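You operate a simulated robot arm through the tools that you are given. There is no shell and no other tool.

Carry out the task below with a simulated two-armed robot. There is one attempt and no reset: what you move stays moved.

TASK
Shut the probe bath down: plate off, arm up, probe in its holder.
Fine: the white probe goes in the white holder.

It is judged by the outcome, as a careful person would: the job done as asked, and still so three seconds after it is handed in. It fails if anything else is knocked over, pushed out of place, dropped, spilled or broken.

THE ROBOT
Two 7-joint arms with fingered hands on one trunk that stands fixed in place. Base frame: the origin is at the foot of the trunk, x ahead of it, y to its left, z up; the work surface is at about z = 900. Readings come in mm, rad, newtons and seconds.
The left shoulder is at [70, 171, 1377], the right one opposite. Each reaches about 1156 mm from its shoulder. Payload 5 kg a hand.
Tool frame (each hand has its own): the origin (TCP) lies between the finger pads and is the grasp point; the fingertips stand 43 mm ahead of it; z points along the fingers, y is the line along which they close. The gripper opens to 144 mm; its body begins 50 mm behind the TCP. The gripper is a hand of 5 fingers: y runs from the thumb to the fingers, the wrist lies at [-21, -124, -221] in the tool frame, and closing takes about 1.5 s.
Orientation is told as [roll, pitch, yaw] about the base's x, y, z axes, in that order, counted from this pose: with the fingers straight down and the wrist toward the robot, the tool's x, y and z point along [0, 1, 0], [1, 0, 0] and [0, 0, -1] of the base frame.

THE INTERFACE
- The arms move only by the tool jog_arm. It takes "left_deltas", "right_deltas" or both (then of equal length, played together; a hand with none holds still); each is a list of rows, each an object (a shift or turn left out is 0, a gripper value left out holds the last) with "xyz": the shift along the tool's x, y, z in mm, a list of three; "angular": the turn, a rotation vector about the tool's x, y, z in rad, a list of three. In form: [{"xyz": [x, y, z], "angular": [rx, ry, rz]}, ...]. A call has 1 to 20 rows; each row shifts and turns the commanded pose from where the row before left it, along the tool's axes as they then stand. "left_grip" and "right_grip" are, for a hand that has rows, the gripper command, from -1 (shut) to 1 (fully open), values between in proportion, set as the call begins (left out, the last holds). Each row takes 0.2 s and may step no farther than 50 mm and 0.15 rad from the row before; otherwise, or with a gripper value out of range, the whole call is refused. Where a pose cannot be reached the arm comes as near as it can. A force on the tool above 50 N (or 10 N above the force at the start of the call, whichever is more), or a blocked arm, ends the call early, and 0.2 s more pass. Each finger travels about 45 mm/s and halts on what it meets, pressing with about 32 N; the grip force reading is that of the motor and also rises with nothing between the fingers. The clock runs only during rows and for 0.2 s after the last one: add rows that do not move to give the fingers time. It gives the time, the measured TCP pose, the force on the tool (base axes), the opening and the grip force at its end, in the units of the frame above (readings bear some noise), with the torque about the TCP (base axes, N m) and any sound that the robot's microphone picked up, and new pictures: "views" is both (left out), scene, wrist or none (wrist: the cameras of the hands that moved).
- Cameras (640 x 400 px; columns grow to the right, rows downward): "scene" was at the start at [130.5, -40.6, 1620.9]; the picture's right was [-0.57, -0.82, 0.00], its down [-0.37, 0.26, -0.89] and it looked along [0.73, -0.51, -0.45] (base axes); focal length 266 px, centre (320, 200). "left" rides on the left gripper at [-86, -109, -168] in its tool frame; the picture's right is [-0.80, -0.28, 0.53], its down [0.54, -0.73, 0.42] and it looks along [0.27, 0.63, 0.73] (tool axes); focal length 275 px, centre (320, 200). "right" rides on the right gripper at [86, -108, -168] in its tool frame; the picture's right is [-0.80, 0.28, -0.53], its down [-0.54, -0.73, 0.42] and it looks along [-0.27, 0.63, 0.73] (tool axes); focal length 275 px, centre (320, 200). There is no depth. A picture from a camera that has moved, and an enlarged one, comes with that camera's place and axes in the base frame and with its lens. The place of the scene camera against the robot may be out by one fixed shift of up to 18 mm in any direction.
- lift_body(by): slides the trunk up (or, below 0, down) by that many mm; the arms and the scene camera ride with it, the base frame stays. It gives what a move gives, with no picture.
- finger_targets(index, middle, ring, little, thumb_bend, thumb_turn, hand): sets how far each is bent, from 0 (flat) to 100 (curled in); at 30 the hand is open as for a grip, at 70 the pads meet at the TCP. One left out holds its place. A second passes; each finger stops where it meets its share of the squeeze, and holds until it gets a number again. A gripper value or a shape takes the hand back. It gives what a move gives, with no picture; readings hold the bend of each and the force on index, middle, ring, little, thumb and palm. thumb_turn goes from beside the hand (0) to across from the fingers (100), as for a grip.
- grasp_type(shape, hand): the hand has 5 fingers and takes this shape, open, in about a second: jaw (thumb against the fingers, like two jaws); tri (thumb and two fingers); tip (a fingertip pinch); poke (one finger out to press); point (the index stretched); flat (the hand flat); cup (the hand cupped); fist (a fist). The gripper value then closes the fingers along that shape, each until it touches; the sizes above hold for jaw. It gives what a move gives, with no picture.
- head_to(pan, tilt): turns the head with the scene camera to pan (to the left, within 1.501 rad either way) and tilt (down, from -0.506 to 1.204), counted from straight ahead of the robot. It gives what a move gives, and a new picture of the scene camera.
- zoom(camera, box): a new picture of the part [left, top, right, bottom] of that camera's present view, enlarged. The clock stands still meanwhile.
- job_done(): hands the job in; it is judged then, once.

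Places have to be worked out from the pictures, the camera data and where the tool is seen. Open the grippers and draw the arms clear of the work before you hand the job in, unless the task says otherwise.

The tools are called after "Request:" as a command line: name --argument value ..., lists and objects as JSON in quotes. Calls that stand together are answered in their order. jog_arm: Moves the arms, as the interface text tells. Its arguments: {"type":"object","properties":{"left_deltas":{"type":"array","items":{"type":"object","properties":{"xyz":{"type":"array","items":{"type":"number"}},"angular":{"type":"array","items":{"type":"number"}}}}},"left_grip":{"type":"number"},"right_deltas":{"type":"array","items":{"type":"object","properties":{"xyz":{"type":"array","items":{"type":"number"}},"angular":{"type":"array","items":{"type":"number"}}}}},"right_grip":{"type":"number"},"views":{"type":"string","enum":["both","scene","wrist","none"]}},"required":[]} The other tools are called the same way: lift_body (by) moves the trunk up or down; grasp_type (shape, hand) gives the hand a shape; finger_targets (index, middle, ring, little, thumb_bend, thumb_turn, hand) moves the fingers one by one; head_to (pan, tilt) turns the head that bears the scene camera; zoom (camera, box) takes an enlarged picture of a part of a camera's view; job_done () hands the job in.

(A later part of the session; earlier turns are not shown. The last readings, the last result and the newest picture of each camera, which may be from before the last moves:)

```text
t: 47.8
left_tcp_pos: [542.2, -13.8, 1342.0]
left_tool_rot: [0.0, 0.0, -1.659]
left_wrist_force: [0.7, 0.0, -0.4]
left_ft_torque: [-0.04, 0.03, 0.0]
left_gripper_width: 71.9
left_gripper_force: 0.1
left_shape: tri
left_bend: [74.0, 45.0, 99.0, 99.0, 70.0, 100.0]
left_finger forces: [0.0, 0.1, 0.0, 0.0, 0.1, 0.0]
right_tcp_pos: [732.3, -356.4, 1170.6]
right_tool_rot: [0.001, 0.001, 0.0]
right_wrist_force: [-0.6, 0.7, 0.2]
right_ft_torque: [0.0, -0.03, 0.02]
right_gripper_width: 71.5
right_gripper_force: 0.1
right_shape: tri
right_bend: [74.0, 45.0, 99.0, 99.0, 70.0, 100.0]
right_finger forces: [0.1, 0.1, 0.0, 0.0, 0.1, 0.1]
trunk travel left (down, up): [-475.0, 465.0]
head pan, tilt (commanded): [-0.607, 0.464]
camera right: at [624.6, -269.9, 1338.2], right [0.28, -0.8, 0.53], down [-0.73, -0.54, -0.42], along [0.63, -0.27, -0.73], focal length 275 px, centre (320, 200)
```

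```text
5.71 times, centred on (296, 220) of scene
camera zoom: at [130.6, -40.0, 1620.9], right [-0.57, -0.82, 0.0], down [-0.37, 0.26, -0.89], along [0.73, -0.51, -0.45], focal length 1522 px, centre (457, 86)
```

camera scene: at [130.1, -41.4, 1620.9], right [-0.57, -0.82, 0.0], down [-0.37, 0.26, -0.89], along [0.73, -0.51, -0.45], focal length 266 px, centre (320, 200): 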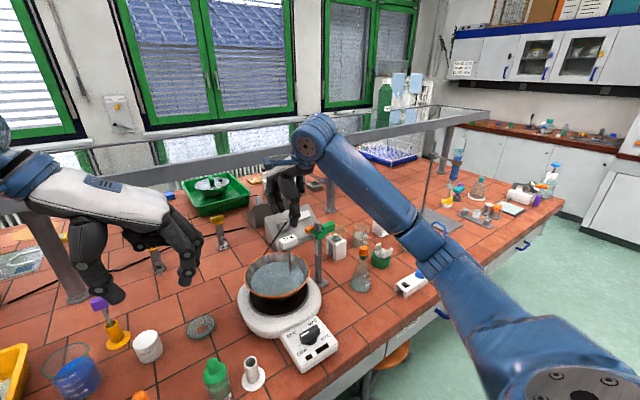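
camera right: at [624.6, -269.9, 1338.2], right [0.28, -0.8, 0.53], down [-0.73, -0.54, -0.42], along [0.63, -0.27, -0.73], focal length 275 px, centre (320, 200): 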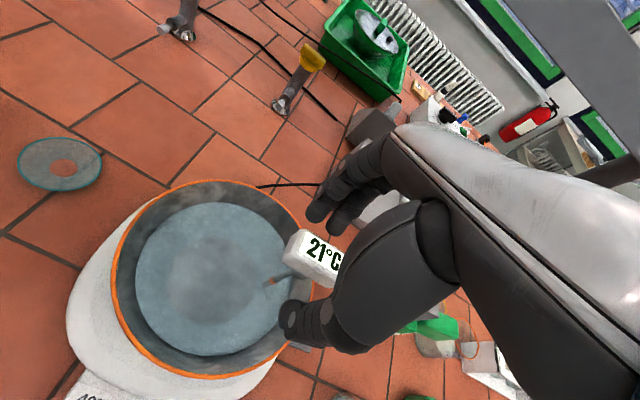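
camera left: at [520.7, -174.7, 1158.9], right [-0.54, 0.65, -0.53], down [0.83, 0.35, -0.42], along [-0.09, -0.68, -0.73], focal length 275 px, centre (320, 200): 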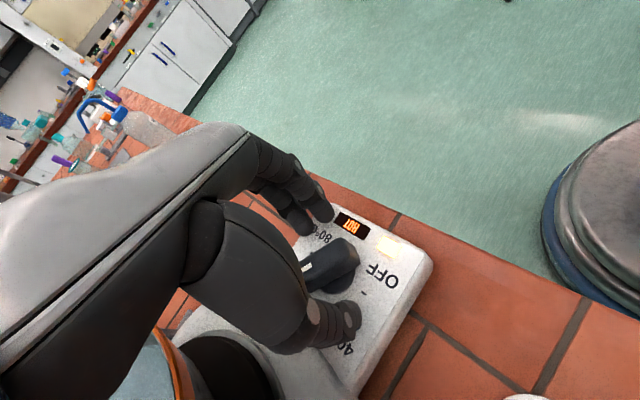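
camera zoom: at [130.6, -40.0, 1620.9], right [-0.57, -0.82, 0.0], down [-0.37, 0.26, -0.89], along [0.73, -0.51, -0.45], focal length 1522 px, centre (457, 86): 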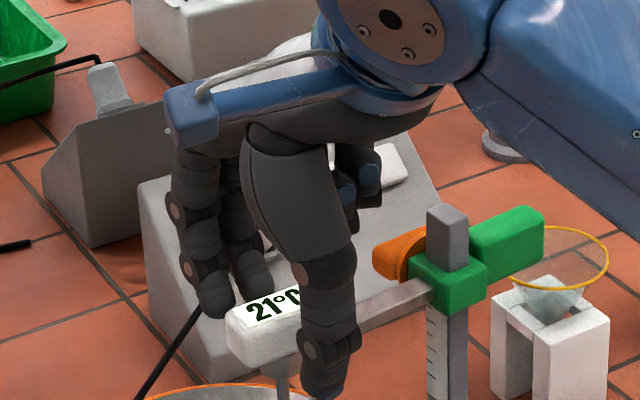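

Thumb and fingers straddle the head's middle. I descend 14 mm more and close on the head.

Request:
jog_arm --right_deltas '[{"xyz": [0, 0, 14]}, {}]' --views "none"

Request:
jog_arm --right_deltas '[{}, {}, {}, {}, {}, {}]' --right_grip -0.5 --views "none"

Request:
zoom --camera "right" --box '[220, 180, 380, 280]'

Request:
zoom --camera "scene" --box '[240, 185, 352, 255]'

```text
t: 48.4
left_tcp_pos: [541.5, -15.0, 1341.5]
left_tool_rot: [0.001, 0.0, -1.659]
left_wrist_force: [-0.1, -0.1, 0.0]
left_ft_torque: [0.0, 0.0, 0.0]
left_gripper_width: 71.8
left_gripper_force: 0.0
left_shape: tri
left_bend: [74.0, 45.0, 99.0, 99.0, 70.0, 100.0]
left_finger forces: [0.0, 0.1, 0.1, 0.1, 0.0, 0.0]
right_tcp_pos: [731.5, -355.7, 1156.8]
right_tool_rot: [0.001, 0.001, 0.001]
right_wrist_force: [0.4, -0.4, -0.2]
right_ft_torque: [-0.02, 0.02, 0.0]
right_gripper_width: 71.6
right_gripper_force: 0.2
right_shape: tri
right_bend: [74.0, 45.0, 99.0, 99.0, 70.0, 100.0]
right_finger forces: [0.0, 0.1, 0.0, 0.0, 0.2, 0.1]
trunk travel left (down, up): [-475.0, 465.0]
head pan, tilt (commanded): [-0.607, 0.464]
```

```text
t: 49.8
left_tcp_pos: [542.6, -14.7, 1342.5]
left_tool_rot: [0.001, -0.001, -1.659]
left_wrist_force: [0.0, 0.4, 0.4]
left_ft_torque: [-0.03, -0.01, -0.02]
left_gripper_width: 71.8
left_gripper_force: 0.2
left_shape: tri
left_bend: [74.0, 45.0, 99.0, 99.0, 70.0, 100.0]
left_finger forces: [0.1, 0.0, 0.1, 0.0, 0.1, 0.0]
right_tcp_pos: [732.6, -355.5, 1157.7]
right_tool_rot: [0.001, -0.001, 0.0]
right_wrist_force: [0.0, 0.1, 0.6]
right_ft_torque: [-0.02, -0.02, -0.03]
right_gripper_width: 36.4
right_gripper_force: 0.1
right_shape: tri
right_bend: [74.0, 56.0, 99.0, 99.0, 74.0, 100.0]
right_finger forces: [0.0, 0.1, 0.0, 0.0, 0.0, 0.0]
trunk travel left (down, up): [-475.0, 465.0]
head pan, tilt (commanded): [-0.607, 0.464]
```

```text
4.00 times, centred on (300, 230) of right
camera zoom: at [624.2, -269.7, 1324.7], right [0.28, -0.8, 0.53], down [-0.73, -0.54, -0.42], along [0.63, -0.27, -0.73], focal length 1101 px, centre (400, 80)
```

zoom: 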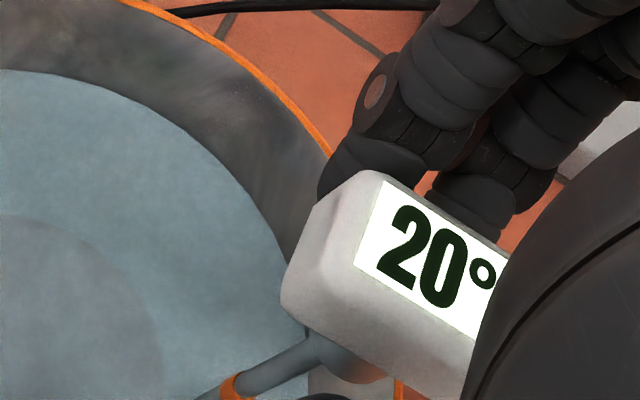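

```text
5.71 times, centred on (296, 220) of scene
camera zoom: at [130.7, -40.5, 1620.9], right [-0.57, -0.82, 0.0], down [-0.37, 0.26, -0.89], along [0.73, -0.51, -0.45], focal length 1522 px, centre (457, 86)
```

zoom: 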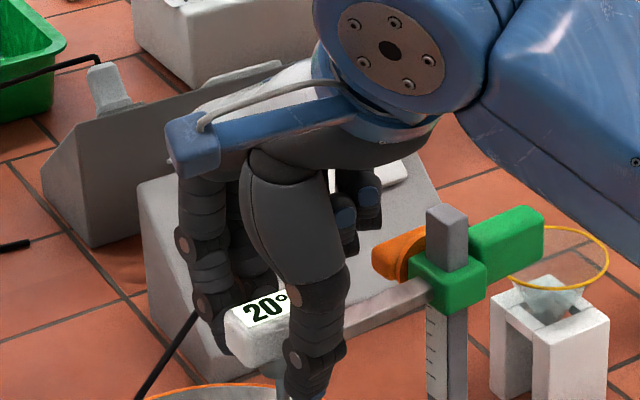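

At 36 mm both sides are close to the head but not touching. I close onto it.

Request:
jog_arm --right_deltas '[{}, {}, {}, {}, {}]' --right_grip -1.0 --views "none"

Request:
zoom --camera "right" --box '[220, 180, 380, 280]'

Request:
zoom --camera "scene" --box '[240, 205, 352, 275]'

```text
t: 51.0
left_tcp_pos: [542.4, -14.9, 1342.4]
left_tool_rot: [0.0, -0.002, -1.659]
left_wrist_force: [-0.4, -0.4, 0.0]
left_ft_torque: [-0.02, 0.01, 0.0]
left_gripper_width: 71.8
left_gripper_force: 0.0
left_shape: tri
left_bend: [74.0, 45.0, 99.0, 99.0, 70.0, 100.0]
left_finger forces: [0.0, 0.0, 0.0, 0.0, 0.0, 0.0]
right_tcp_pos: [732.3, -355.3, 1156.7]
right_tool_rot: [0.002, 0.001, 0.001]
right_wrist_force: [0.9, 2.0, -2.0]
right_ft_torque: [0.08, -0.08, 0.08]
right_gripper_width: 22.7
right_gripper_force: 32.2
right_shape: tri
right_bend: [73.0, 61.0, 100.0, 100.0, 76.0, 100.0]
right_finger forces: [12.2, 13.5, 0.0, 0.0, 25.1, 0.0]
trunk travel left (down, up): [-475.0, 465.0]
head pan, tilt (commanded): [-0.607, 0.464]
```

```text
4.00 times, centred on (300, 230) of right
camera zoom: at [624.6, -269.4, 1324.4], right [0.29, -0.8, 0.53], down [-0.73, -0.54, -0.42], along [0.63, -0.27, -0.73], focal length 1101 px, centre (400, 80)
```

zoom: 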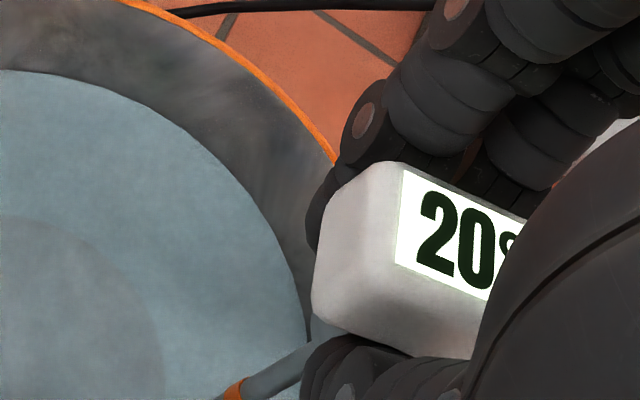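

```text
5.71 times, centred on (296, 240) of scene
camera zoom: at [131.1, -40.3, 1620.9], right [-0.57, -0.82, 0.0], down [-0.37, 0.26, -0.89], along [0.73, -0.51, -0.45], focal length 1522 px, centre (457, -29)
```

zoom: 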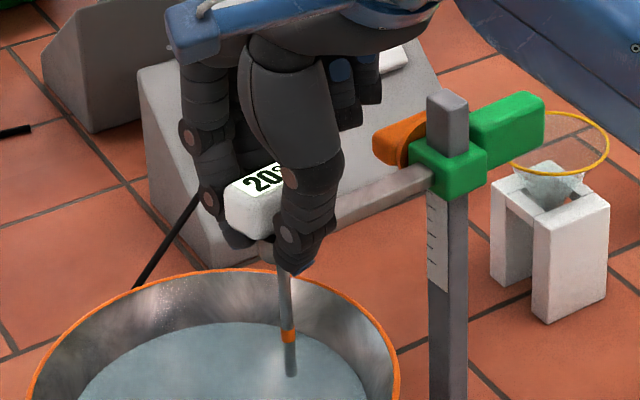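

The head is gripped with balanced forces (12 + 13 vs 25 N). I lift slowly to slide the stem out of the arm's ring and check.

Request:
jog_arm --right_deltas '[{"xyz": [0, 0, -5]}, {"xyz": [0, 0, -5]}, {"xyz": [0, 0, -5]}, {"xyz": [0, 0, -5]}]' --views "wrist"

Request:
zoom --camera "scene" --box '[240, 205, 352, 275]'

Request:
zoom --camera "right" --box '[220, 180, 380, 280]'

```text
t: 52.0
left_tcp_pos: [542.5, -16.6, 1341.7]
left_tool_rot: [-0.002, -0.001, -1.659]
left_wrist_force: [-0.2, -0.1, 1.2]
left_ft_torque: [-0.03, 0.05, -0.01]
left_gripper_width: 71.7
left_gripper_force: 0.0
left_shape: tri
left_bend: [74.0, 45.0, 99.0, 99.0, 70.0, 100.0]
left_finger forces: [0.1, 0.1, 0.0, 0.0, 0.0, 0.1]
right_tcp_pos: [733.1, -356.7, 1178.5]
right_tool_rot: [0.0, 0.0, -0.001]
right_wrist_force: [-2.0, -2.4, -0.4]
right_ft_torque: [-0.11, 0.14, -0.01]
right_gripper_width: 19.0
right_gripper_force: 32.1
right_shape: tri
right_bend: [74.0, 73.0, 100.0, 100.0, 79.0, 100.0]
right_finger forces: [2.9, 7.5, 0.0, 0.0, 16.8, 0.0]
trunk travel left (down, up): [-475.0, 465.0]
head pan, tilt (commanded): [-0.607, 0.464]
camera right: at [625.4, -270.9, 1345.4], right [0.28, -0.8, 0.53], down [-0.73, -0.54, -0.42], along [0.63, -0.27, -0.73], focal length 275 px, centre (320, 200)
```

right: 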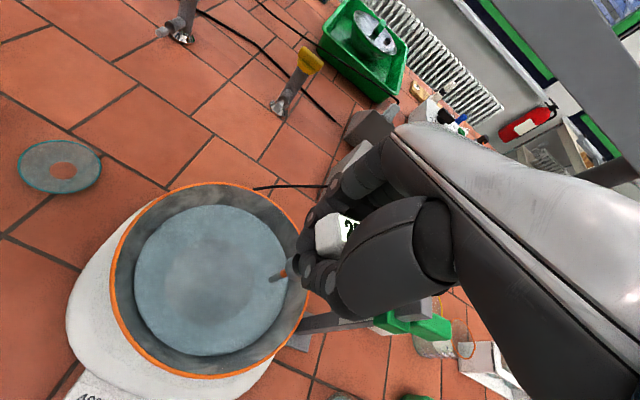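

```text
5.71 times, centred on (296, 240) of scene
camera zoom: at [132.1, -41.1, 1620.8], right [-0.57, -0.82, 0.0], down [-0.37, 0.26, -0.89], along [0.73, -0.51, -0.45], focal length 1522 px, centre (457, -29)
```

zoom: 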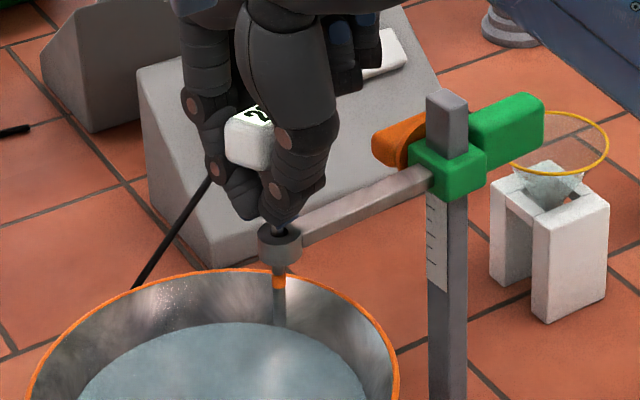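

```text
4.00 times, centred on (300, 230) of right
camera zoom: at [625.4, -270.9, 1345.4], right [0.28, -0.8, 0.53], down [-0.73, -0.54, -0.42], along [0.63, -0.27, -0.73], focal length 1101 px, centre (400, 80)
```

zoom: 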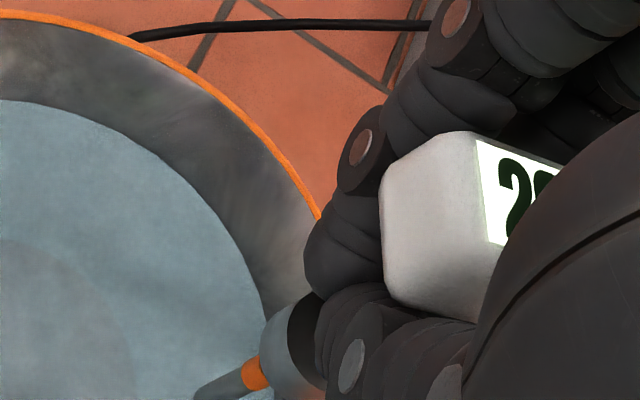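

The probe is rising out of the ring, but the fingertips have slid under the head so that it sits caged against the pads. I look closely before going on.

Request:
zoom --camera "scene" --box '[268, 212, 316, 242]'

Request:
zoom --camera "right" --box '[260, 200, 372, 300]'

Request:
zoom --camera "left" --box '[160, 100, 480, 300]'

```text
13.33 times, centred on (292, 227) of scene
camera zoom: at [132.1, -41.1, 1620.8], right [-0.57, -0.82, 0.0], down [-0.37, 0.26, -0.89], along [0.73, -0.51, -0.45], focal length 3552 px, centre (693, -160)
```

zoom: 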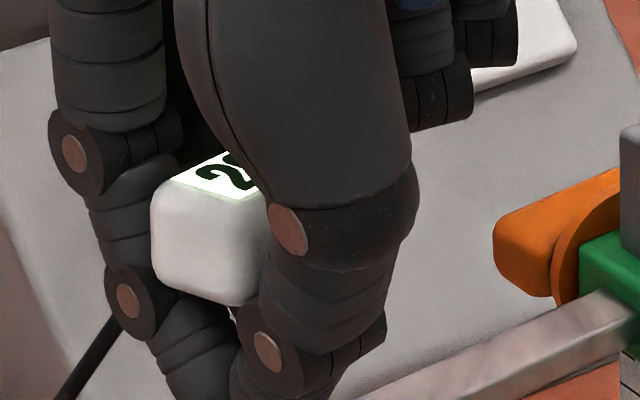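

```text
4.00 times, centred on (316, 250) of right
camera zoom: at [625.4, -270.9, 1345.4], right [0.28, -0.8, 0.53], down [-0.73, -0.54, -0.42], along [0.63, -0.27, -0.73], focal length 1101 px, centre (336, 0)
```

zoom: 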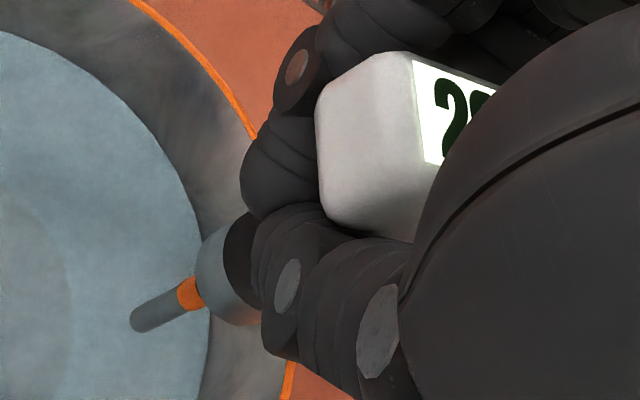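

```text
2.00 times, centred on (320, 200) of left
camera zoom: at [467.8, 100.9, 1509.6], right [-0.77, 0.35, -0.53], down [0.6, 0.68, -0.42], along [0.21, -0.65, -0.73], focal length 551 px, centre (320, 200)
```

zoom: 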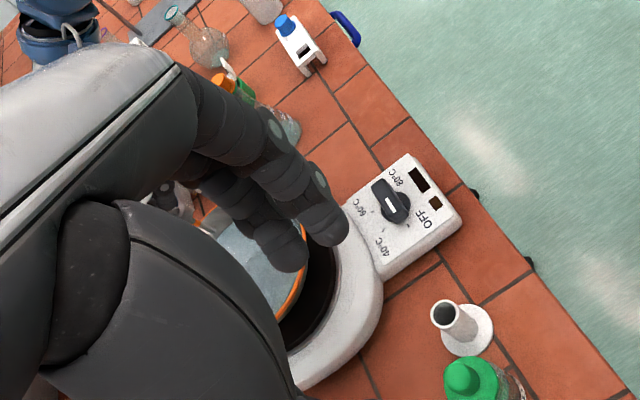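

The head has yawed about 40° in the hand and is caged with the fingertips beneath it. The stem is still guided by the ring, so I lift another 20 mm to see whether the hold is stable.

Request:
jog_arm --right_deltas '[{"xyz": [0, 0, -5]}, {"xyz": [0, 0, -5]}, {"xyz": [0, 0, -5]}, {"xyz": [0, 0, -5]}, {}]' --views "none"

Request:
zoom --camera "scene" --box '[252, 195, 332, 245]'

Request:
zoom --camera "right" --box '[240, 190, 400, 290]'

```text
t: 53.2
left_tcp_pos: [541.9, -14.2, 1342.6]
left_tool_rot: [0.001, -0.003, -1.66]
left_wrist_force: [-0.5, 0.8, -0.2]
left_ft_torque: [-0.01, -0.05, -0.01]
left_gripper_width: 71.6
left_gripper_force: 0.0
left_shape: tri
left_bend: [74.0, 45.0, 99.0, 99.0, 70.0, 100.0]
left_finger forces: [0.1, 0.0, 0.0, 0.1, 0.0, 0.0]
right_tcp_pos: [732.2, -355.7, 1196.9]
right_tool_rot: [0.0, 0.001, 0.001]
right_wrist_force: [0.0, -1.6, -0.9]
right_ft_torque: [-0.2, -0.08, -0.04]
right_gripper_width: 19.0
right_gripper_force: 31.6
right_shape: tri
right_bend: [74.0, 73.0, 100.0, 100.0, 79.0, 100.0]
right_finger forces: [3.4, 9.3, 0.0, 0.0, 15.8, 0.0]
trunk travel left (down, up): [-475.0, 465.0]
head pan, tilt (commanded): [-0.607, 0.464]
```

```text
8.00 times, centred on (292, 220) of scene
camera zoom: at [130.9, -41.0, 1620.9], right [-0.57, -0.82, 0.0], down [-0.37, 0.26, -0.89], along [0.73, -0.51, -0.45], focal length 2131 px, centre (544, 40)
```

zoom: 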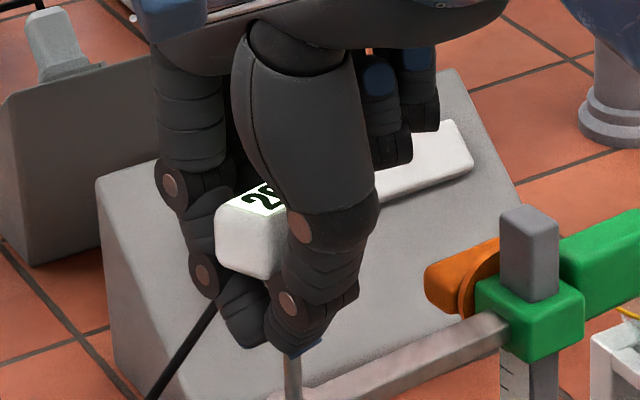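

```text
4.00 times, centred on (320, 240) of right
camera zoom: at [623.7, -271.1, 1364.9], right [0.28, -0.8, 0.53], down [-0.73, -0.54, -0.42], along [0.63, -0.27, -0.73], focal length 1101 px, centre (320, 40)
```

zoom: 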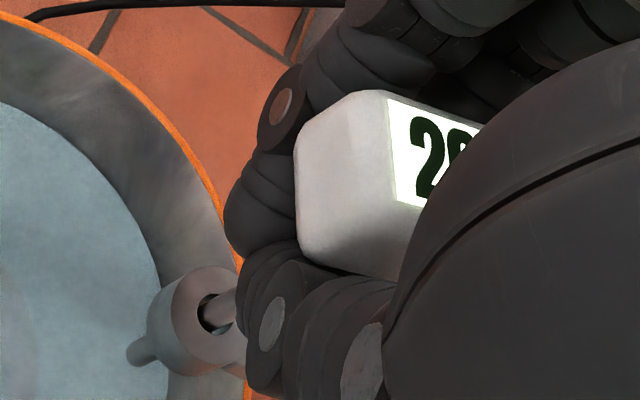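

The hold is stable between lifts; the head sits up in the palm with the fingertips pinching around the stem, and the stem's tip is only ~20 mm below the ring. I lift 60 mm more to bring it fully out.

Request:
jog_arm --right_deltas '[{"xyz": [0, 0, -10]}, {"xyz": [0, 0, -10]}, {"xyz": [0, 0, -10]}, {"xyz": [0, 0, -10]}, {"xyz": [0, 0, -10]}, {"xyz": [0, 0, -10]}, {}]' --views "both"

Request:
zoom --camera "scene" --box '[240, 180, 352, 250]'

Request:
zoom --camera "right" --box '[220, 190, 380, 290]'

```text
t: 54.8
left_tcp_pos: [542.4, -14.3, 1342.4]
left_tool_rot: [-0.003, 0.001, -1.661]
left_wrist_force: [-0.5, -0.2, -0.1]
left_ft_torque: [0.0, 0.02, 0.0]
left_gripper_width: 71.6
left_gripper_force: 0.0
left_shape: tri
left_bend: [74.0, 45.0, 99.0, 99.0, 70.0, 100.0]
left_finger forces: [0.0, 0.0, 0.0, 0.0, 0.1, 0.0]
right_tcp_pos: [730.8, -356.5, 1258.3]
right_tool_rot: [-0.002, 0.002, 0.001]
right_wrist_force: [0.5, 0.3, 0.2]
right_ft_torque: [0.01, -0.01, 0.02]
right_gripper_width: 19.1
right_gripper_force: 32.5
right_shape: tri
right_bend: [74.0, 73.0, 100.0, 100.0, 79.0, 100.0]
right_finger forces: [2.9, 6.6, 0.1, 0.0, 16.6, 0.0]
trunk travel left (down, up): [-475.0, 465.0]
head pan, tilt (commanded): [-0.607, 0.464]
camera scene: at [130.7, -40.6, 1620.9], right [-0.57, -0.82, 0.0], down [-0.37, 0.26, -0.89], along [0.73, -0.51, -0.45], focal length 266 px, centre (320, 200)
camera right: at [623.6, -270.6, 1424.9], right [0.28, -0.8, 0.53], down [-0.73, -0.54, -0.42], along [0.63, -0.27, -0.73], focal length 275 px, centre (320, 200)
```

scene: 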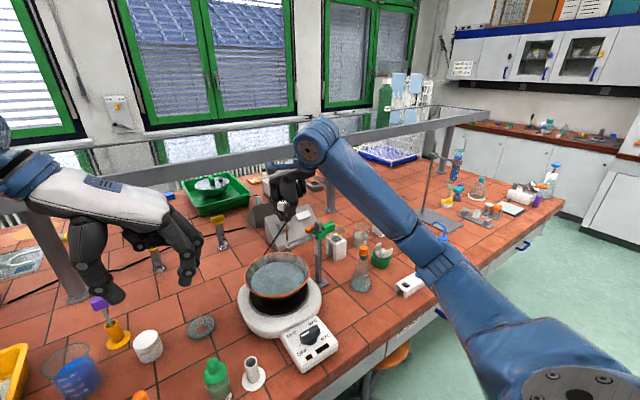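
right: 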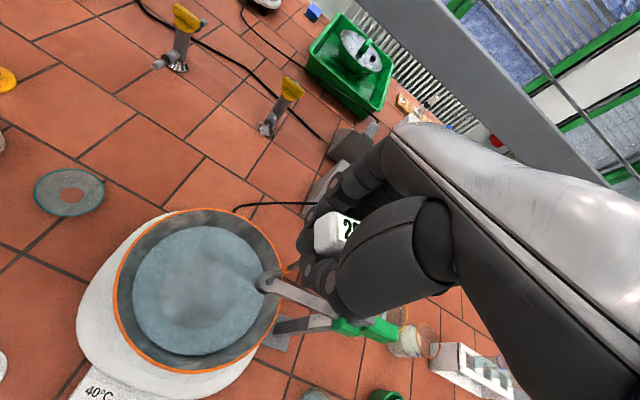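

```text
5.71 times, centred on (296, 215) of scene
camera zoom: at [130.7, -40.6, 1620.9], right [-0.57, -0.82, 0.0], down [-0.37, 0.26, -0.89], along [0.73, -0.51, -0.45], focal length 1522 px, centre (457, 114)
```

zoom: 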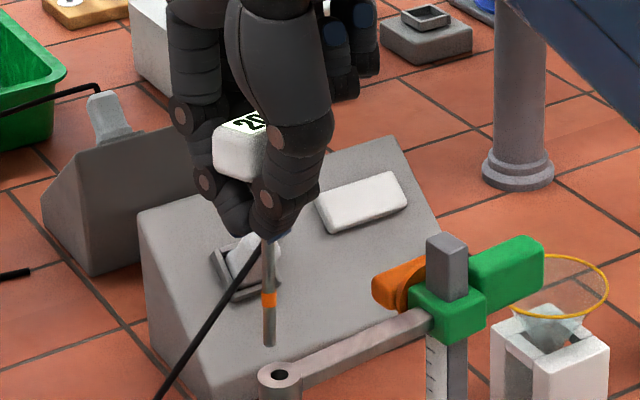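

```text
4.00 times, centred on (300, 240) of right
camera zoom: at [623.6, -270.6, 1424.9], right [0.28, -0.8, 0.53], down [-0.73, -0.54, -0.42], along [0.63, -0.27, -0.73], focal length 1101 px, centre (400, 40)
```

zoom: 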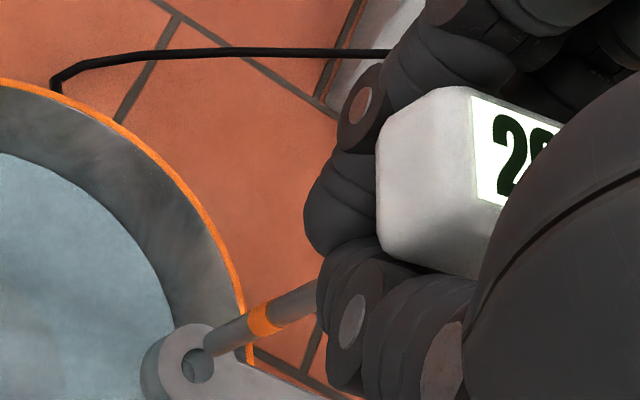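

The stem is fully clear of the ring, hanging vertically with its tip about 93 mm below the TCP. I move the left hand further left out of the way and carry the probe at height past the bowl toward the white holder.

Request:
jog_arm --left_deltas '[{"xyz": [-3.3, -38, -12]}, {"xyz": [-3.3, -38, -12]}, {"xyz": [-3.3, -38, -12]}, {"xyz": [-3.3, -38, -12]}, {}, {}, {}, {}, {}, {}]' --right_deltas '[{"xyz": [20, -15.9, 0]}, {"xyz": [20, -15.9, 0]}, {"xyz": [20, -15.9, 0]}, {"xyz": [20, -15.9, 0]}, {"xyz": [20, -15.9, 0]}, {"xyz": [20, -15.9, 0]}, {"xyz": [20, -15.9, 0]}, {"xyz": [20, -15.9, 0]}, {"xyz": [20, -15.9, 0]}, {"xyz": [20, -15.9, 0]}]' --views "both"

Request:
zoom --camera "right" --box '[180, 190, 340, 290]'

Request:
zoom --camera "scene" --box '[180, 220, 340, 400]'

```text
t: 57.0
left_tcp_pos: [539.2, 138.8, 1389.8]
left_tool_rot: [0.0, 0.001, -1.66]
left_wrist_force: [0.0, -0.5, 0.2]
left_ft_torque: [0.0, 0.0, 0.04]
left_gripper_width: 71.8
left_gripper_force: 0.1
left_shape: tri
left_bend: [74.0, 45.0, 99.0, 99.0, 70.0, 100.0]
left_finger forces: [0.0, 0.0, 0.0, 0.0, 0.1, 0.0]
right_tcp_pos: [572.3, -156.2, 1259.1]
right_tool_rot: [-0.001, 0.0, 0.0]
right_wrist_force: [0.2, 0.8, -1.2]
right_ft_torque: [-0.01, -0.04, 0.02]
right_gripper_width: 19.0
right_gripper_force: 32.9
right_shape: tri
right_bend: [74.0, 73.0, 100.0, 100.0, 79.0, 100.0]
right_finger forces: [2.8, 6.5, 0.1, 0.0, 16.3, 0.0]
trunk travel left (down, up): [-475.0, 465.0]
head pan, tilt (commanded): [-0.607, 0.464]
camera scene: at [130.0, -38.9, 1621.0], right [-0.57, -0.82, 0.0], down [-0.37, 0.25, -0.89], along [0.73, -0.51, -0.45], focal length 266 px, centre (320, 200)
camera right: at [463.3, -70.6, 1425.7], right [0.28, -0.8, 0.53], down [-0.73, -0.54, -0.42], along [0.63, -0.27, -0.73], focal length 275 px, centre (320, 200)
camera left: at [463.9, 256.6, 1557.6], right [-0.77, 0.35, -0.53], down [0.6, 0.67, -0.42], along [0.21, -0.65, -0.73], focal length 275 px, centre (320, 200)
```

scene: 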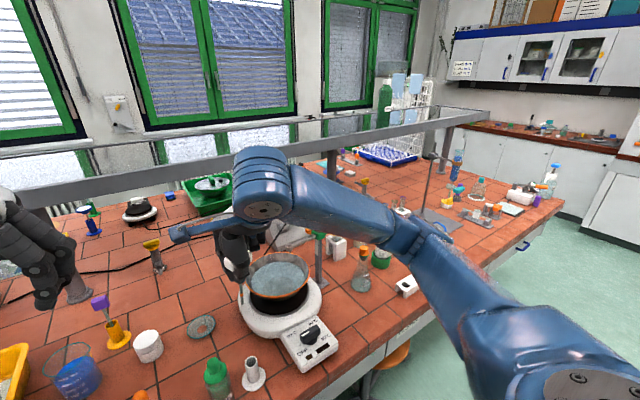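
right: 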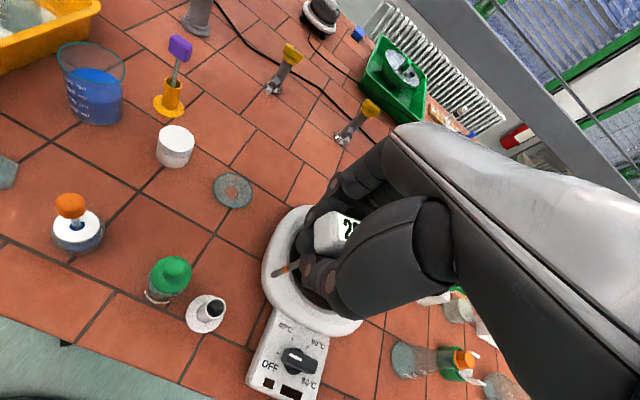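
left: 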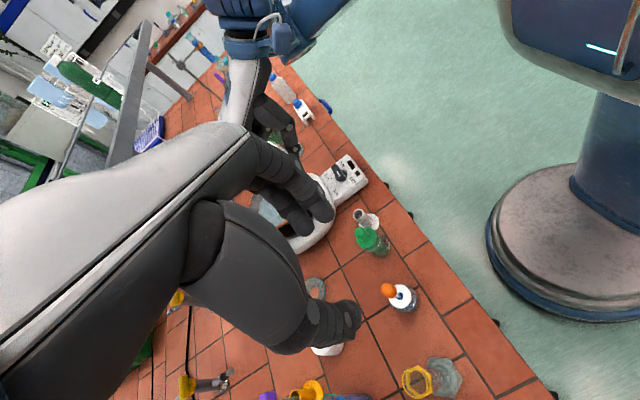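

```text
4.00 times, centred on (260, 240) of right
camera zoom: at [463.3, -70.6, 1425.7], right [0.28, -0.8, 0.53], down [-0.73, -0.54, -0.42], along [0.63, -0.27, -0.73], focal length 1101 px, centre (560, 40)
```

zoom: 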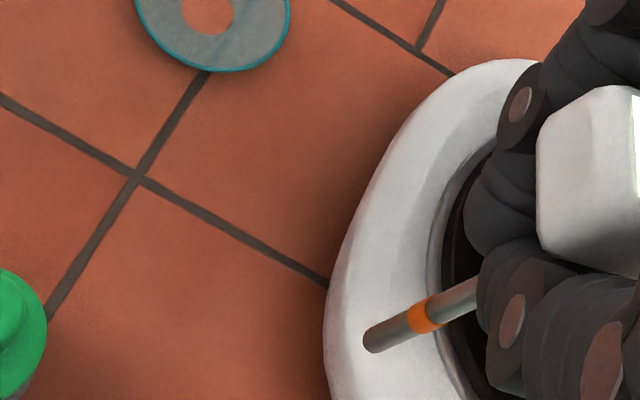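

```text
2.22 times, centred on (260, 310) of scene
camera zoom: at [130.0, -38.9, 1621.0], right [-0.57, -0.82, 0.0], down [-0.37, 0.25, -0.89], along [0.73, -0.51, -0.45], focal length 592 px, centre (453, -44)
```

zoom: 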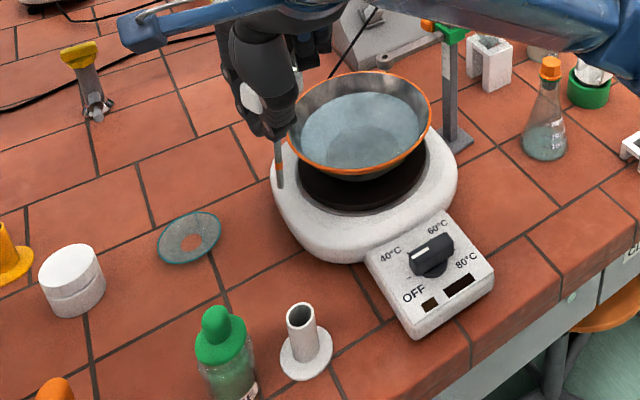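

HOT and lamp are now dark too. The stem hangs vertical with its tip at about tool (4, 0, 97). I zoom on the holder to fix its place with this camera.

Request:
zoom --camera "right" --box '[160, 270, 256, 330]'

Request:
zoom --camera "scene" --box '[220, 340, 300, 390]'

Request:
zoom --camera "left" --box '[320, 190, 416, 250]'

```text
6.67 times, centred on (208, 300) of right
camera zoom: at [463.3, -70.6, 1425.7], right [0.28, -0.8, 0.53], down [-0.73, -0.54, -0.42], along [0.63, -0.27, -0.73], focal length 1835 px, centre (1067, -467)
```

zoom: 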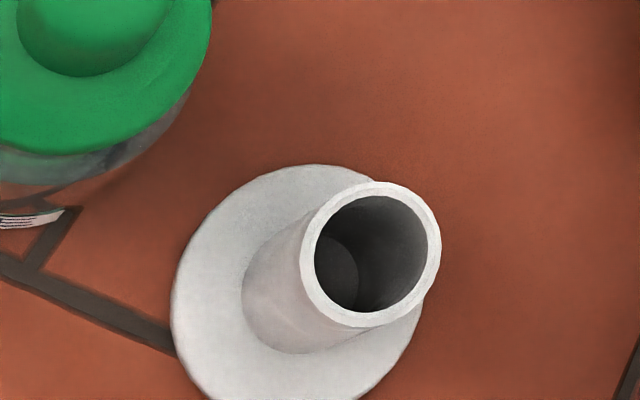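

```text
8.00 times, centred on (260, 365) of scene
camera zoom: at [130.0, -38.9, 1621.0], right [-0.57, -0.82, 0.0], down [-0.37, 0.25, -0.89], along [0.73, -0.51, -0.45], focal length 2131 px, centre (800, -1120)
```

zoom: 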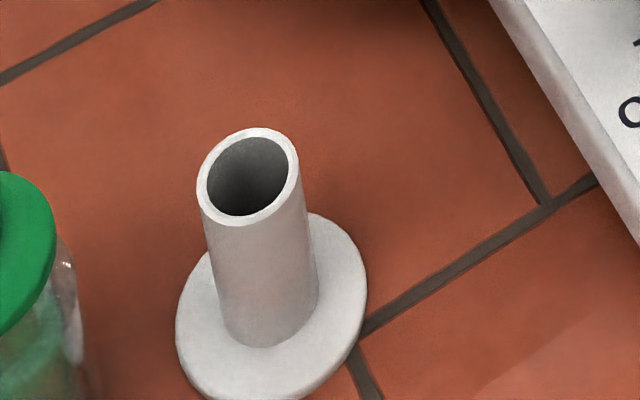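

```text
6.67 times, centred on (368, 220) of left
camera zoom: at [463.9, 256.6, 1557.6], right [-0.77, 0.35, -0.53], down [0.6, 0.67, -0.42], along [0.21, -0.65, -0.73], focal length 1835 px, centre (0, 67)
```

zoom: 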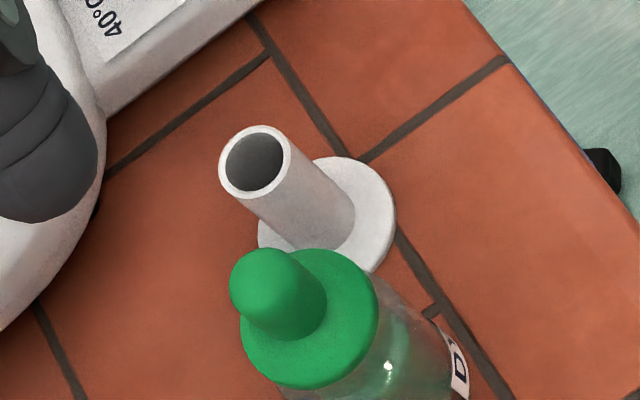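

Tube mouth is at about (561,-144, z 977), inner width ~26 mm; the stem's tip is at tool (4,0,97). I move over it and lower until the tip is ~35 mm above the mouth.

Request:
jog_arm --right_deltas '[{"xyz": [7, -11, 0]}, {"xyz": [0, 0, 30]}, {"xyz": [0, 0, 30]}, {"xyz": [0, 0, 30]}, {"xyz": [0, 0, 30]}, {"xyz": [0, 0, 30]}, {}]' --views "both"

Request:
zoom --camera "right" --box '[200, 230, 328, 310]'

Request:
zoom --camera "scene" --box '[200, 310, 312, 380]'

Request:
zoom --camera "left" --box '[300, 160, 428, 240]'

```text
t: 58.6
left_tcp_pos: [539.6, 139.0, 1388.5]
left_tool_rot: [0.001, 0.0, -1.661]
left_wrist_force: [0.7, -0.5, 0.5]
left_ft_torque: [-0.03, 0.01, -0.01]
left_gripper_width: 71.9
left_gripper_force: 0.0
left_shape: tri
left_bend: [74.0, 45.0, 99.0, 99.0, 70.0, 100.0]
left_finger forces: [0.0, 0.0, 0.0, 0.1, 0.0, 0.1]
right_tcp_pos: [562.1, -149.4, 1108.0]
right_tool_rot: [-0.001, 0.0, 0.001]
right_wrist_force: [0.6, -0.4, -0.6]
right_ft_torque: [-0.04, -0.02, 0.01]
right_gripper_width: 18.8
right_gripper_force: 31.7
right_shape: tri
right_bend: [74.0, 73.0, 100.0, 100.0, 80.0, 100.0]
right_finger forces: [12.5, 9.4, 16.4, 0.0, 16.2, 0.0]
trunk travel left (down, up): [-475.0, 465.0]
head pan, tilt (commanded): [-0.607, 0.464]
camera scene: at [130.5, -39.9, 1621.0], right [-0.57, -0.82, 0.0], down [-0.37, 0.26, -0.89], along [0.73, -0.51, -0.45], focal length 266 px, centre (320, 200)
camera right: at [453.6, -63.7, 1276.0], right [0.28, -0.8, 0.53], down [-0.73, -0.54, -0.42], along [0.63, -0.27, -0.73], focal length 275 px, centre (320, 200)
```

scene: 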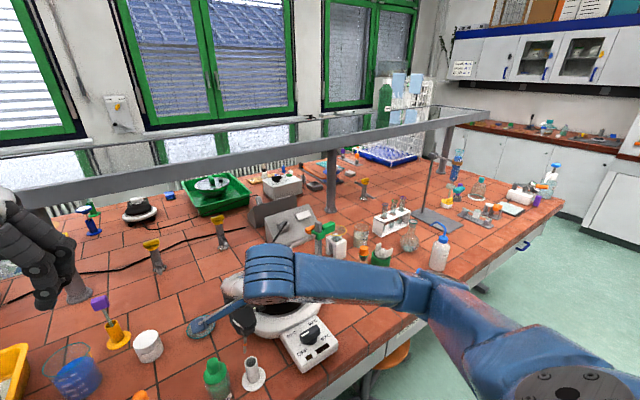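
right: 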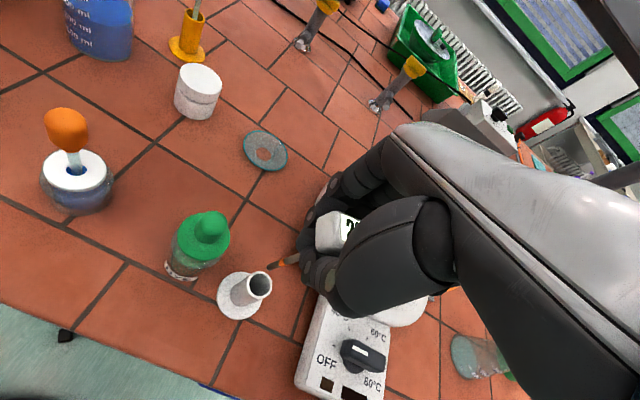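

```text
5.00 times, centred on (264, 270) of right
camera zoom: at [453.6, -63.7, 1276.0], right [0.28, -0.8, 0.53], down [-0.73, -0.54, -0.42], along [0.63, -0.27, -0.73], focal length 1376 px, centre (600, -150)
```

zoom: 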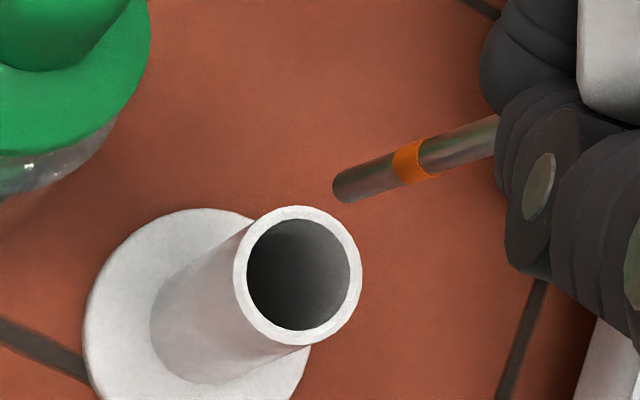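

```text
5.71 times, centred on (256, 345) of scene
camera zoom: at [130.5, -39.9, 1621.0], right [-0.57, -0.82, 0.0], down [-0.37, 0.26, -0.89], along [0.73, -0.51, -0.45], focal length 1522 px, centre (686, -629)
```

zoom: 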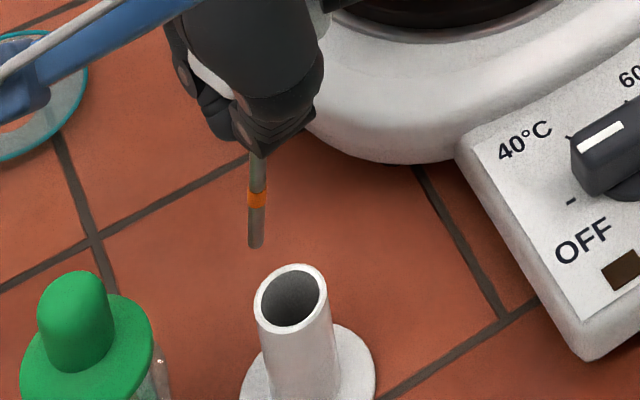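

```text
5.00 times, centred on (364, 200) of left
camera zoom: at [464.3, 255.6, 1557.7], right [-0.77, 0.35, -0.53], down [0.6, 0.67, -0.42], along [0.21, -0.65, -0.73], focal length 1376 px, centre (100, 200)
```

zoom: 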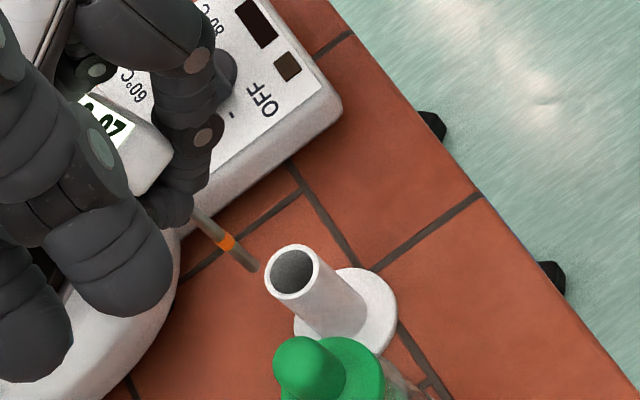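

Tip and mouth seen from three cameras agree: the tip is about 8 mm too far in +x and +y. I shift by −6 mm in both, lower 22 mm, and recheck.

Request:
jog_arm --right_deltas '[{"xyz": [-6, -6, 0]}, {"xyz": [0, 0, 11]}, {"xyz": [0, 0, 11]}, {}]' --views "none"

Request:
zoom --camera "right" --box '[200, 230, 328, 310]'

Request:
zoom --camera "scene" --box '[200, 310, 312, 380]'

Request:
zoom --camera "left" --box '[300, 160, 428, 240]'

```text
t: 59.6
left_tcp_pos: [540.5, 139.7, 1390.2]
left_tool_rot: [0.0, 0.0, -1.659]
left_wrist_force: [-0.4, 0.0, 0.7]
left_ft_torque: [0.0, -0.03, -0.03]
left_gripper_width: 71.7
left_gripper_force: 0.0
left_shape: tri
left_bend: [74.0, 45.0, 99.0, 99.0, 70.0, 100.0]
left_finger forces: [0.0, 0.0, 0.1, 0.0, 0.0, 0.0]
right_tcp_pos: [554.4, -154.8, 1086.7]
right_tool_rot: [0.001, -0.001, 0.003]
right_wrist_force: [-0.2, -0.6, -0.2]
right_ft_torque: [0.01, 0.01, 0.03]
right_gripper_width: 19.1
right_gripper_force: 31.6
right_shape: tri
right_bend: [74.0, 73.0, 100.0, 100.0, 80.0, 100.0]
right_finger forces: [12.4, 9.4, 16.5, 0.0, 16.1, 0.0]
trunk travel left (down, up): [-475.0, 465.0]
head pan, tilt (commanded): [-0.607, 0.464]
```

```text
5.00 times, centred on (264, 270) of right
camera zoom: at [447.0, -69.1, 1253.8], right [0.28, -0.8, 0.53], down [-0.72, -0.54, -0.42], along [0.63, -0.27, -0.73], focal length 1376 px, centre (600, -150)
```

zoom: 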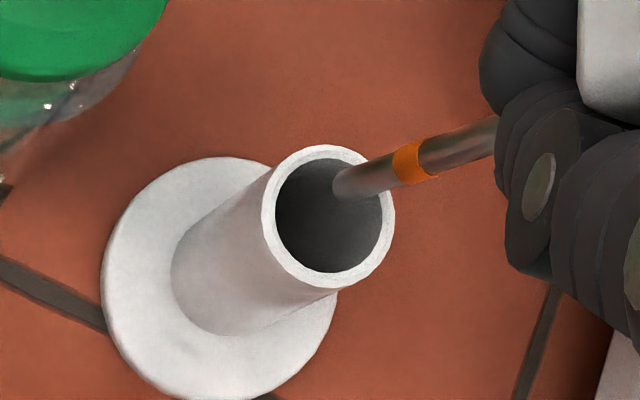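

```text
5.71 times, centred on (256, 345) of scene
camera zoom: at [130.4, -40.5, 1620.9], right [-0.57, -0.82, 0.0], down [-0.37, 0.26, -0.89], along [0.73, -0.51, -0.45], focal length 1522 px, centre (686, -629)
```

zoom: 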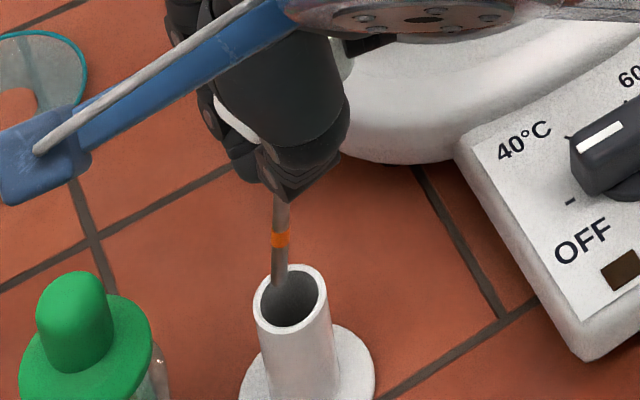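

```text
5.00 times, centred on (364, 200) of left
camera zoom: at [464.2, 255.1, 1557.8], right [-0.77, 0.35, -0.53], down [0.6, 0.68, -0.42], along [0.21, -0.65, -0.73], focal length 1376 px, centre (100, 200)
```

zoom: 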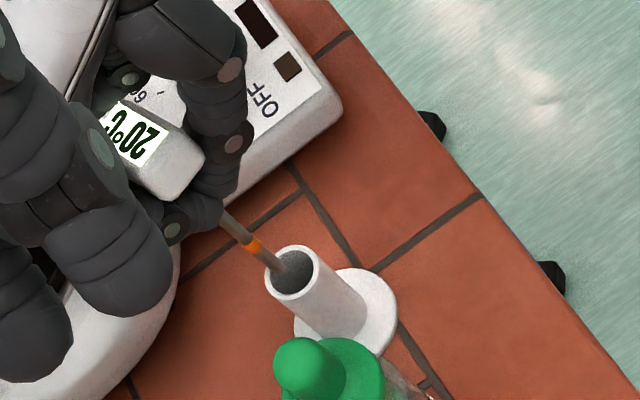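

The tip is now within the mouth circle from all views (offset ≈ (+1,+3) mm). I lower 30 mm slowly into the tube, watching force.

Request:
jog_arm --right_deltas '[{"xyz": [0, 0, 6]}, {"xyz": [0, 0, 6]}, {"xyz": [0, 0, 6]}, {"xyz": [0, 0, 6]}, {"xyz": [0, 0, 6]}, {}]' --views "none"

Request:
zoom --camera "right" --box '[216, 210, 344, 290]'

Request:
zoom --camera "scene" --box '[200, 310, 312, 380]'

Request:
zoom --camera "left" --box '[300, 160, 428, 240]'

```text
t: 61.0
left_tcp_pos: [540.1, 139.4, 1390.3]
left_tool_rot: [-0.001, 0.0, -1.659]
left_wrist_force: [0.9, 0.5, -0.1]
left_ft_torque: [-0.01, -0.01, -0.03]
left_gripper_width: 71.7
left_gripper_force: 0.0
left_shape: tri
left_bend: [74.0, 45.0, 99.0, 99.0, 70.0, 100.0]
left_finger forces: [0.1, 0.0, 0.0, 0.0, 0.0, 0.0]
right_tcp_pos: [555.4, -154.8, 1056.3]
right_tool_rot: [0.0, 0.0, 0.001]
right_wrist_force: [-0.4, 0.2, -0.4]
right_ft_torque: [0.01, 0.0, 0.0]
right_gripper_width: 19.0
right_gripper_force: 32.1
right_shape: tri
right_bend: [74.0, 73.0, 100.0, 100.0, 80.0, 100.0]
right_finger forces: [12.4, 9.4, 16.3, 0.0, 16.1, 0.0]
trunk travel left (down, up): [-475.0, 465.0]
head pan, tilt (commanded): [-0.607, 0.464]
```

```text
5.00 times, centred on (280, 250) of right
camera zoom: at [447.4, -69.8, 1223.4], right [0.28, -0.8, 0.53], down [-0.73, -0.54, -0.42], along [0.63, -0.27, -0.73], focal length 1376 px, centre (520, -50)
```

zoom: 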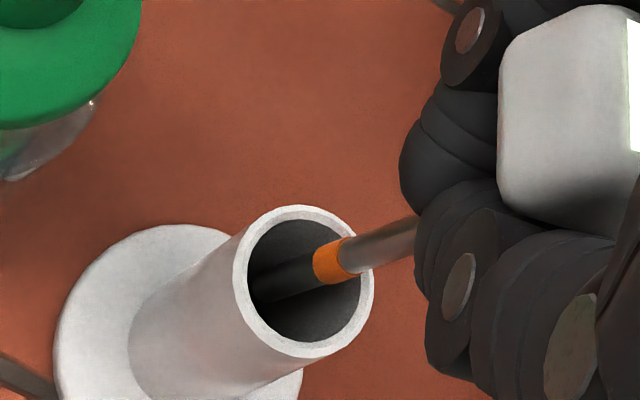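

```text
5.71 times, centred on (256, 345) of scene
camera zoom: at [130.7, -40.3, 1620.9], right [-0.57, -0.82, 0.0], down [-0.37, 0.26, -0.89], along [0.73, -0.51, -0.45], focal length 1522 px, centre (686, -629)
```

zoom: 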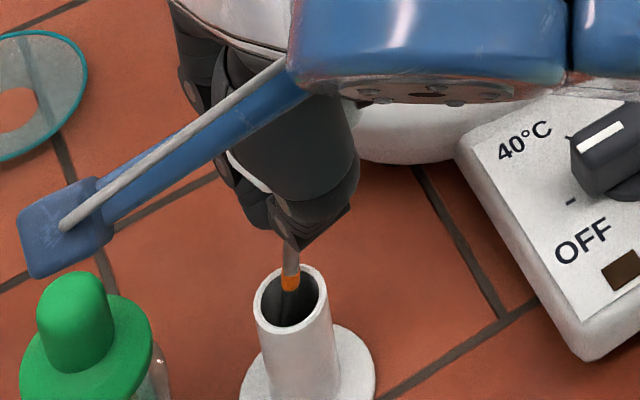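

```text
5.00 times, centred on (364, 200) of left
camera zoom: at [464.5, 255.3, 1557.6], right [-0.77, 0.35, -0.53], down [0.6, 0.68, -0.42], along [0.21, -0.65, -0.73], focal length 1376 px, centre (100, 200)
```

zoom: 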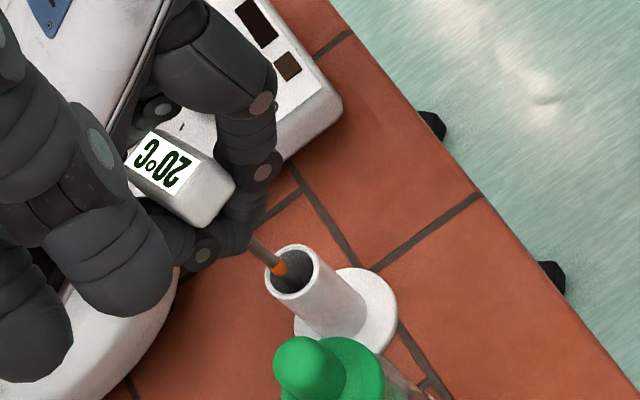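

The stem is about 17 mm inside with no contact force. I lower another 22 mm and check the finger clearance to the tube's mouth.

Request:
jog_arm --right_deltas '[{"xyz": [0, 0, 6]}, {"xyz": [0, 0, 6]}, {"xyz": [0, 0, 5]}, {"xyz": [0, 0, 5]}, {}]' --views "none"

Request:
zoom --camera "right" --box '[232, 200, 360, 280]'

Request:
zoom --camera "scene" --box '[216, 330, 296, 380]'

Request:
zoom --camera "left" --box '[310, 170, 406, 230]'

```text
t: 62.2
left_tcp_pos: [540.5, 140.1, 1389.4]
left_tool_rot: [0.0, -0.001, -1.661]
left_wrist_force: [0.2, 0.2, -0.2]
left_ft_torque: [-0.01, -0.02, -0.02]
left_gripper_width: 71.7
left_gripper_force: 0.0
left_shape: tri
left_bend: [74.0, 45.0, 99.0, 99.0, 70.0, 100.0]
left_finger forces: [0.0, 0.0, 0.1, 0.0, 0.0, 0.1]
right_tcp_pos: [556.8, -155.3, 1034.5]
right_tool_rot: [0.001, 0.001, 0.0]
right_wrist_force: [0.4, 0.3, -0.4]
right_ft_torque: [0.01, 0.03, 0.0]
right_gripper_width: 18.9
right_gripper_force: 31.4
right_shape: tri
right_bend: [74.0, 73.0, 100.0, 100.0, 80.0, 100.0]
right_finger forces: [12.4, 9.3, 16.2, 0.0, 16.1, 0.0]
trunk travel left (down, up): [-475.0, 465.0]
head pan, tilt (commanded): [-0.607, 0.464]
```

```text
5.00 times, centred on (296, 240) of right
camera zoom: at [447.8, -69.8, 1202.0], right [0.28, -0.8, 0.53], down [-0.73, -0.54, -0.42], along [0.63, -0.27, -0.73], focal length 1376 px, centre (440, 0)
```

zoom: 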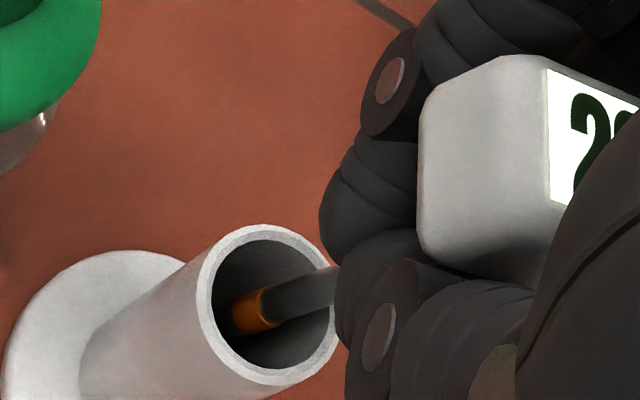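

```text
8.00 times, centred on (256, 355) of scene
camera zoom: at [130.6, -40.3, 1620.9], right [-0.57, -0.82, 0.0], down [-0.37, 0.26, -0.89], along [0.73, -0.51, -0.45], focal length 2131 px, centre (832, -1040)
```

zoom: 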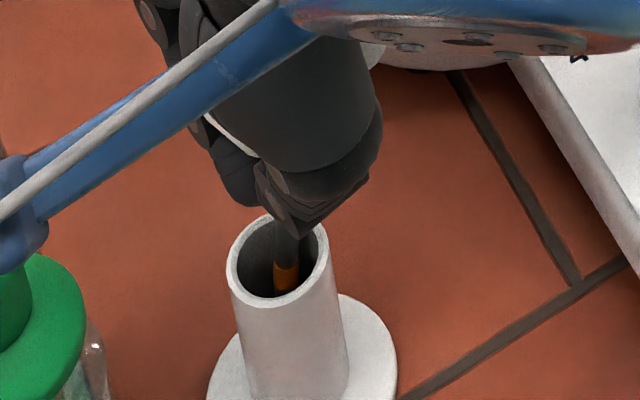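

```text
6.67 times, centred on (358, 200) of left
camera zoom: at [464.5, 255.3, 1557.7], right [-0.77, 0.35, -0.53], down [0.6, 0.68, -0.42], along [0.21, -0.65, -0.73], focal length 1835 px, centre (67, 200)
```

zoom: 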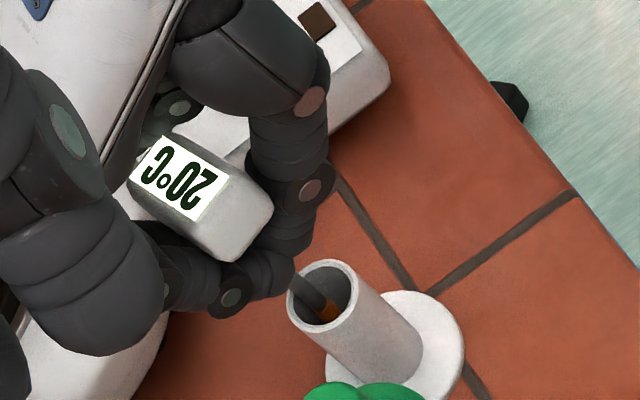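

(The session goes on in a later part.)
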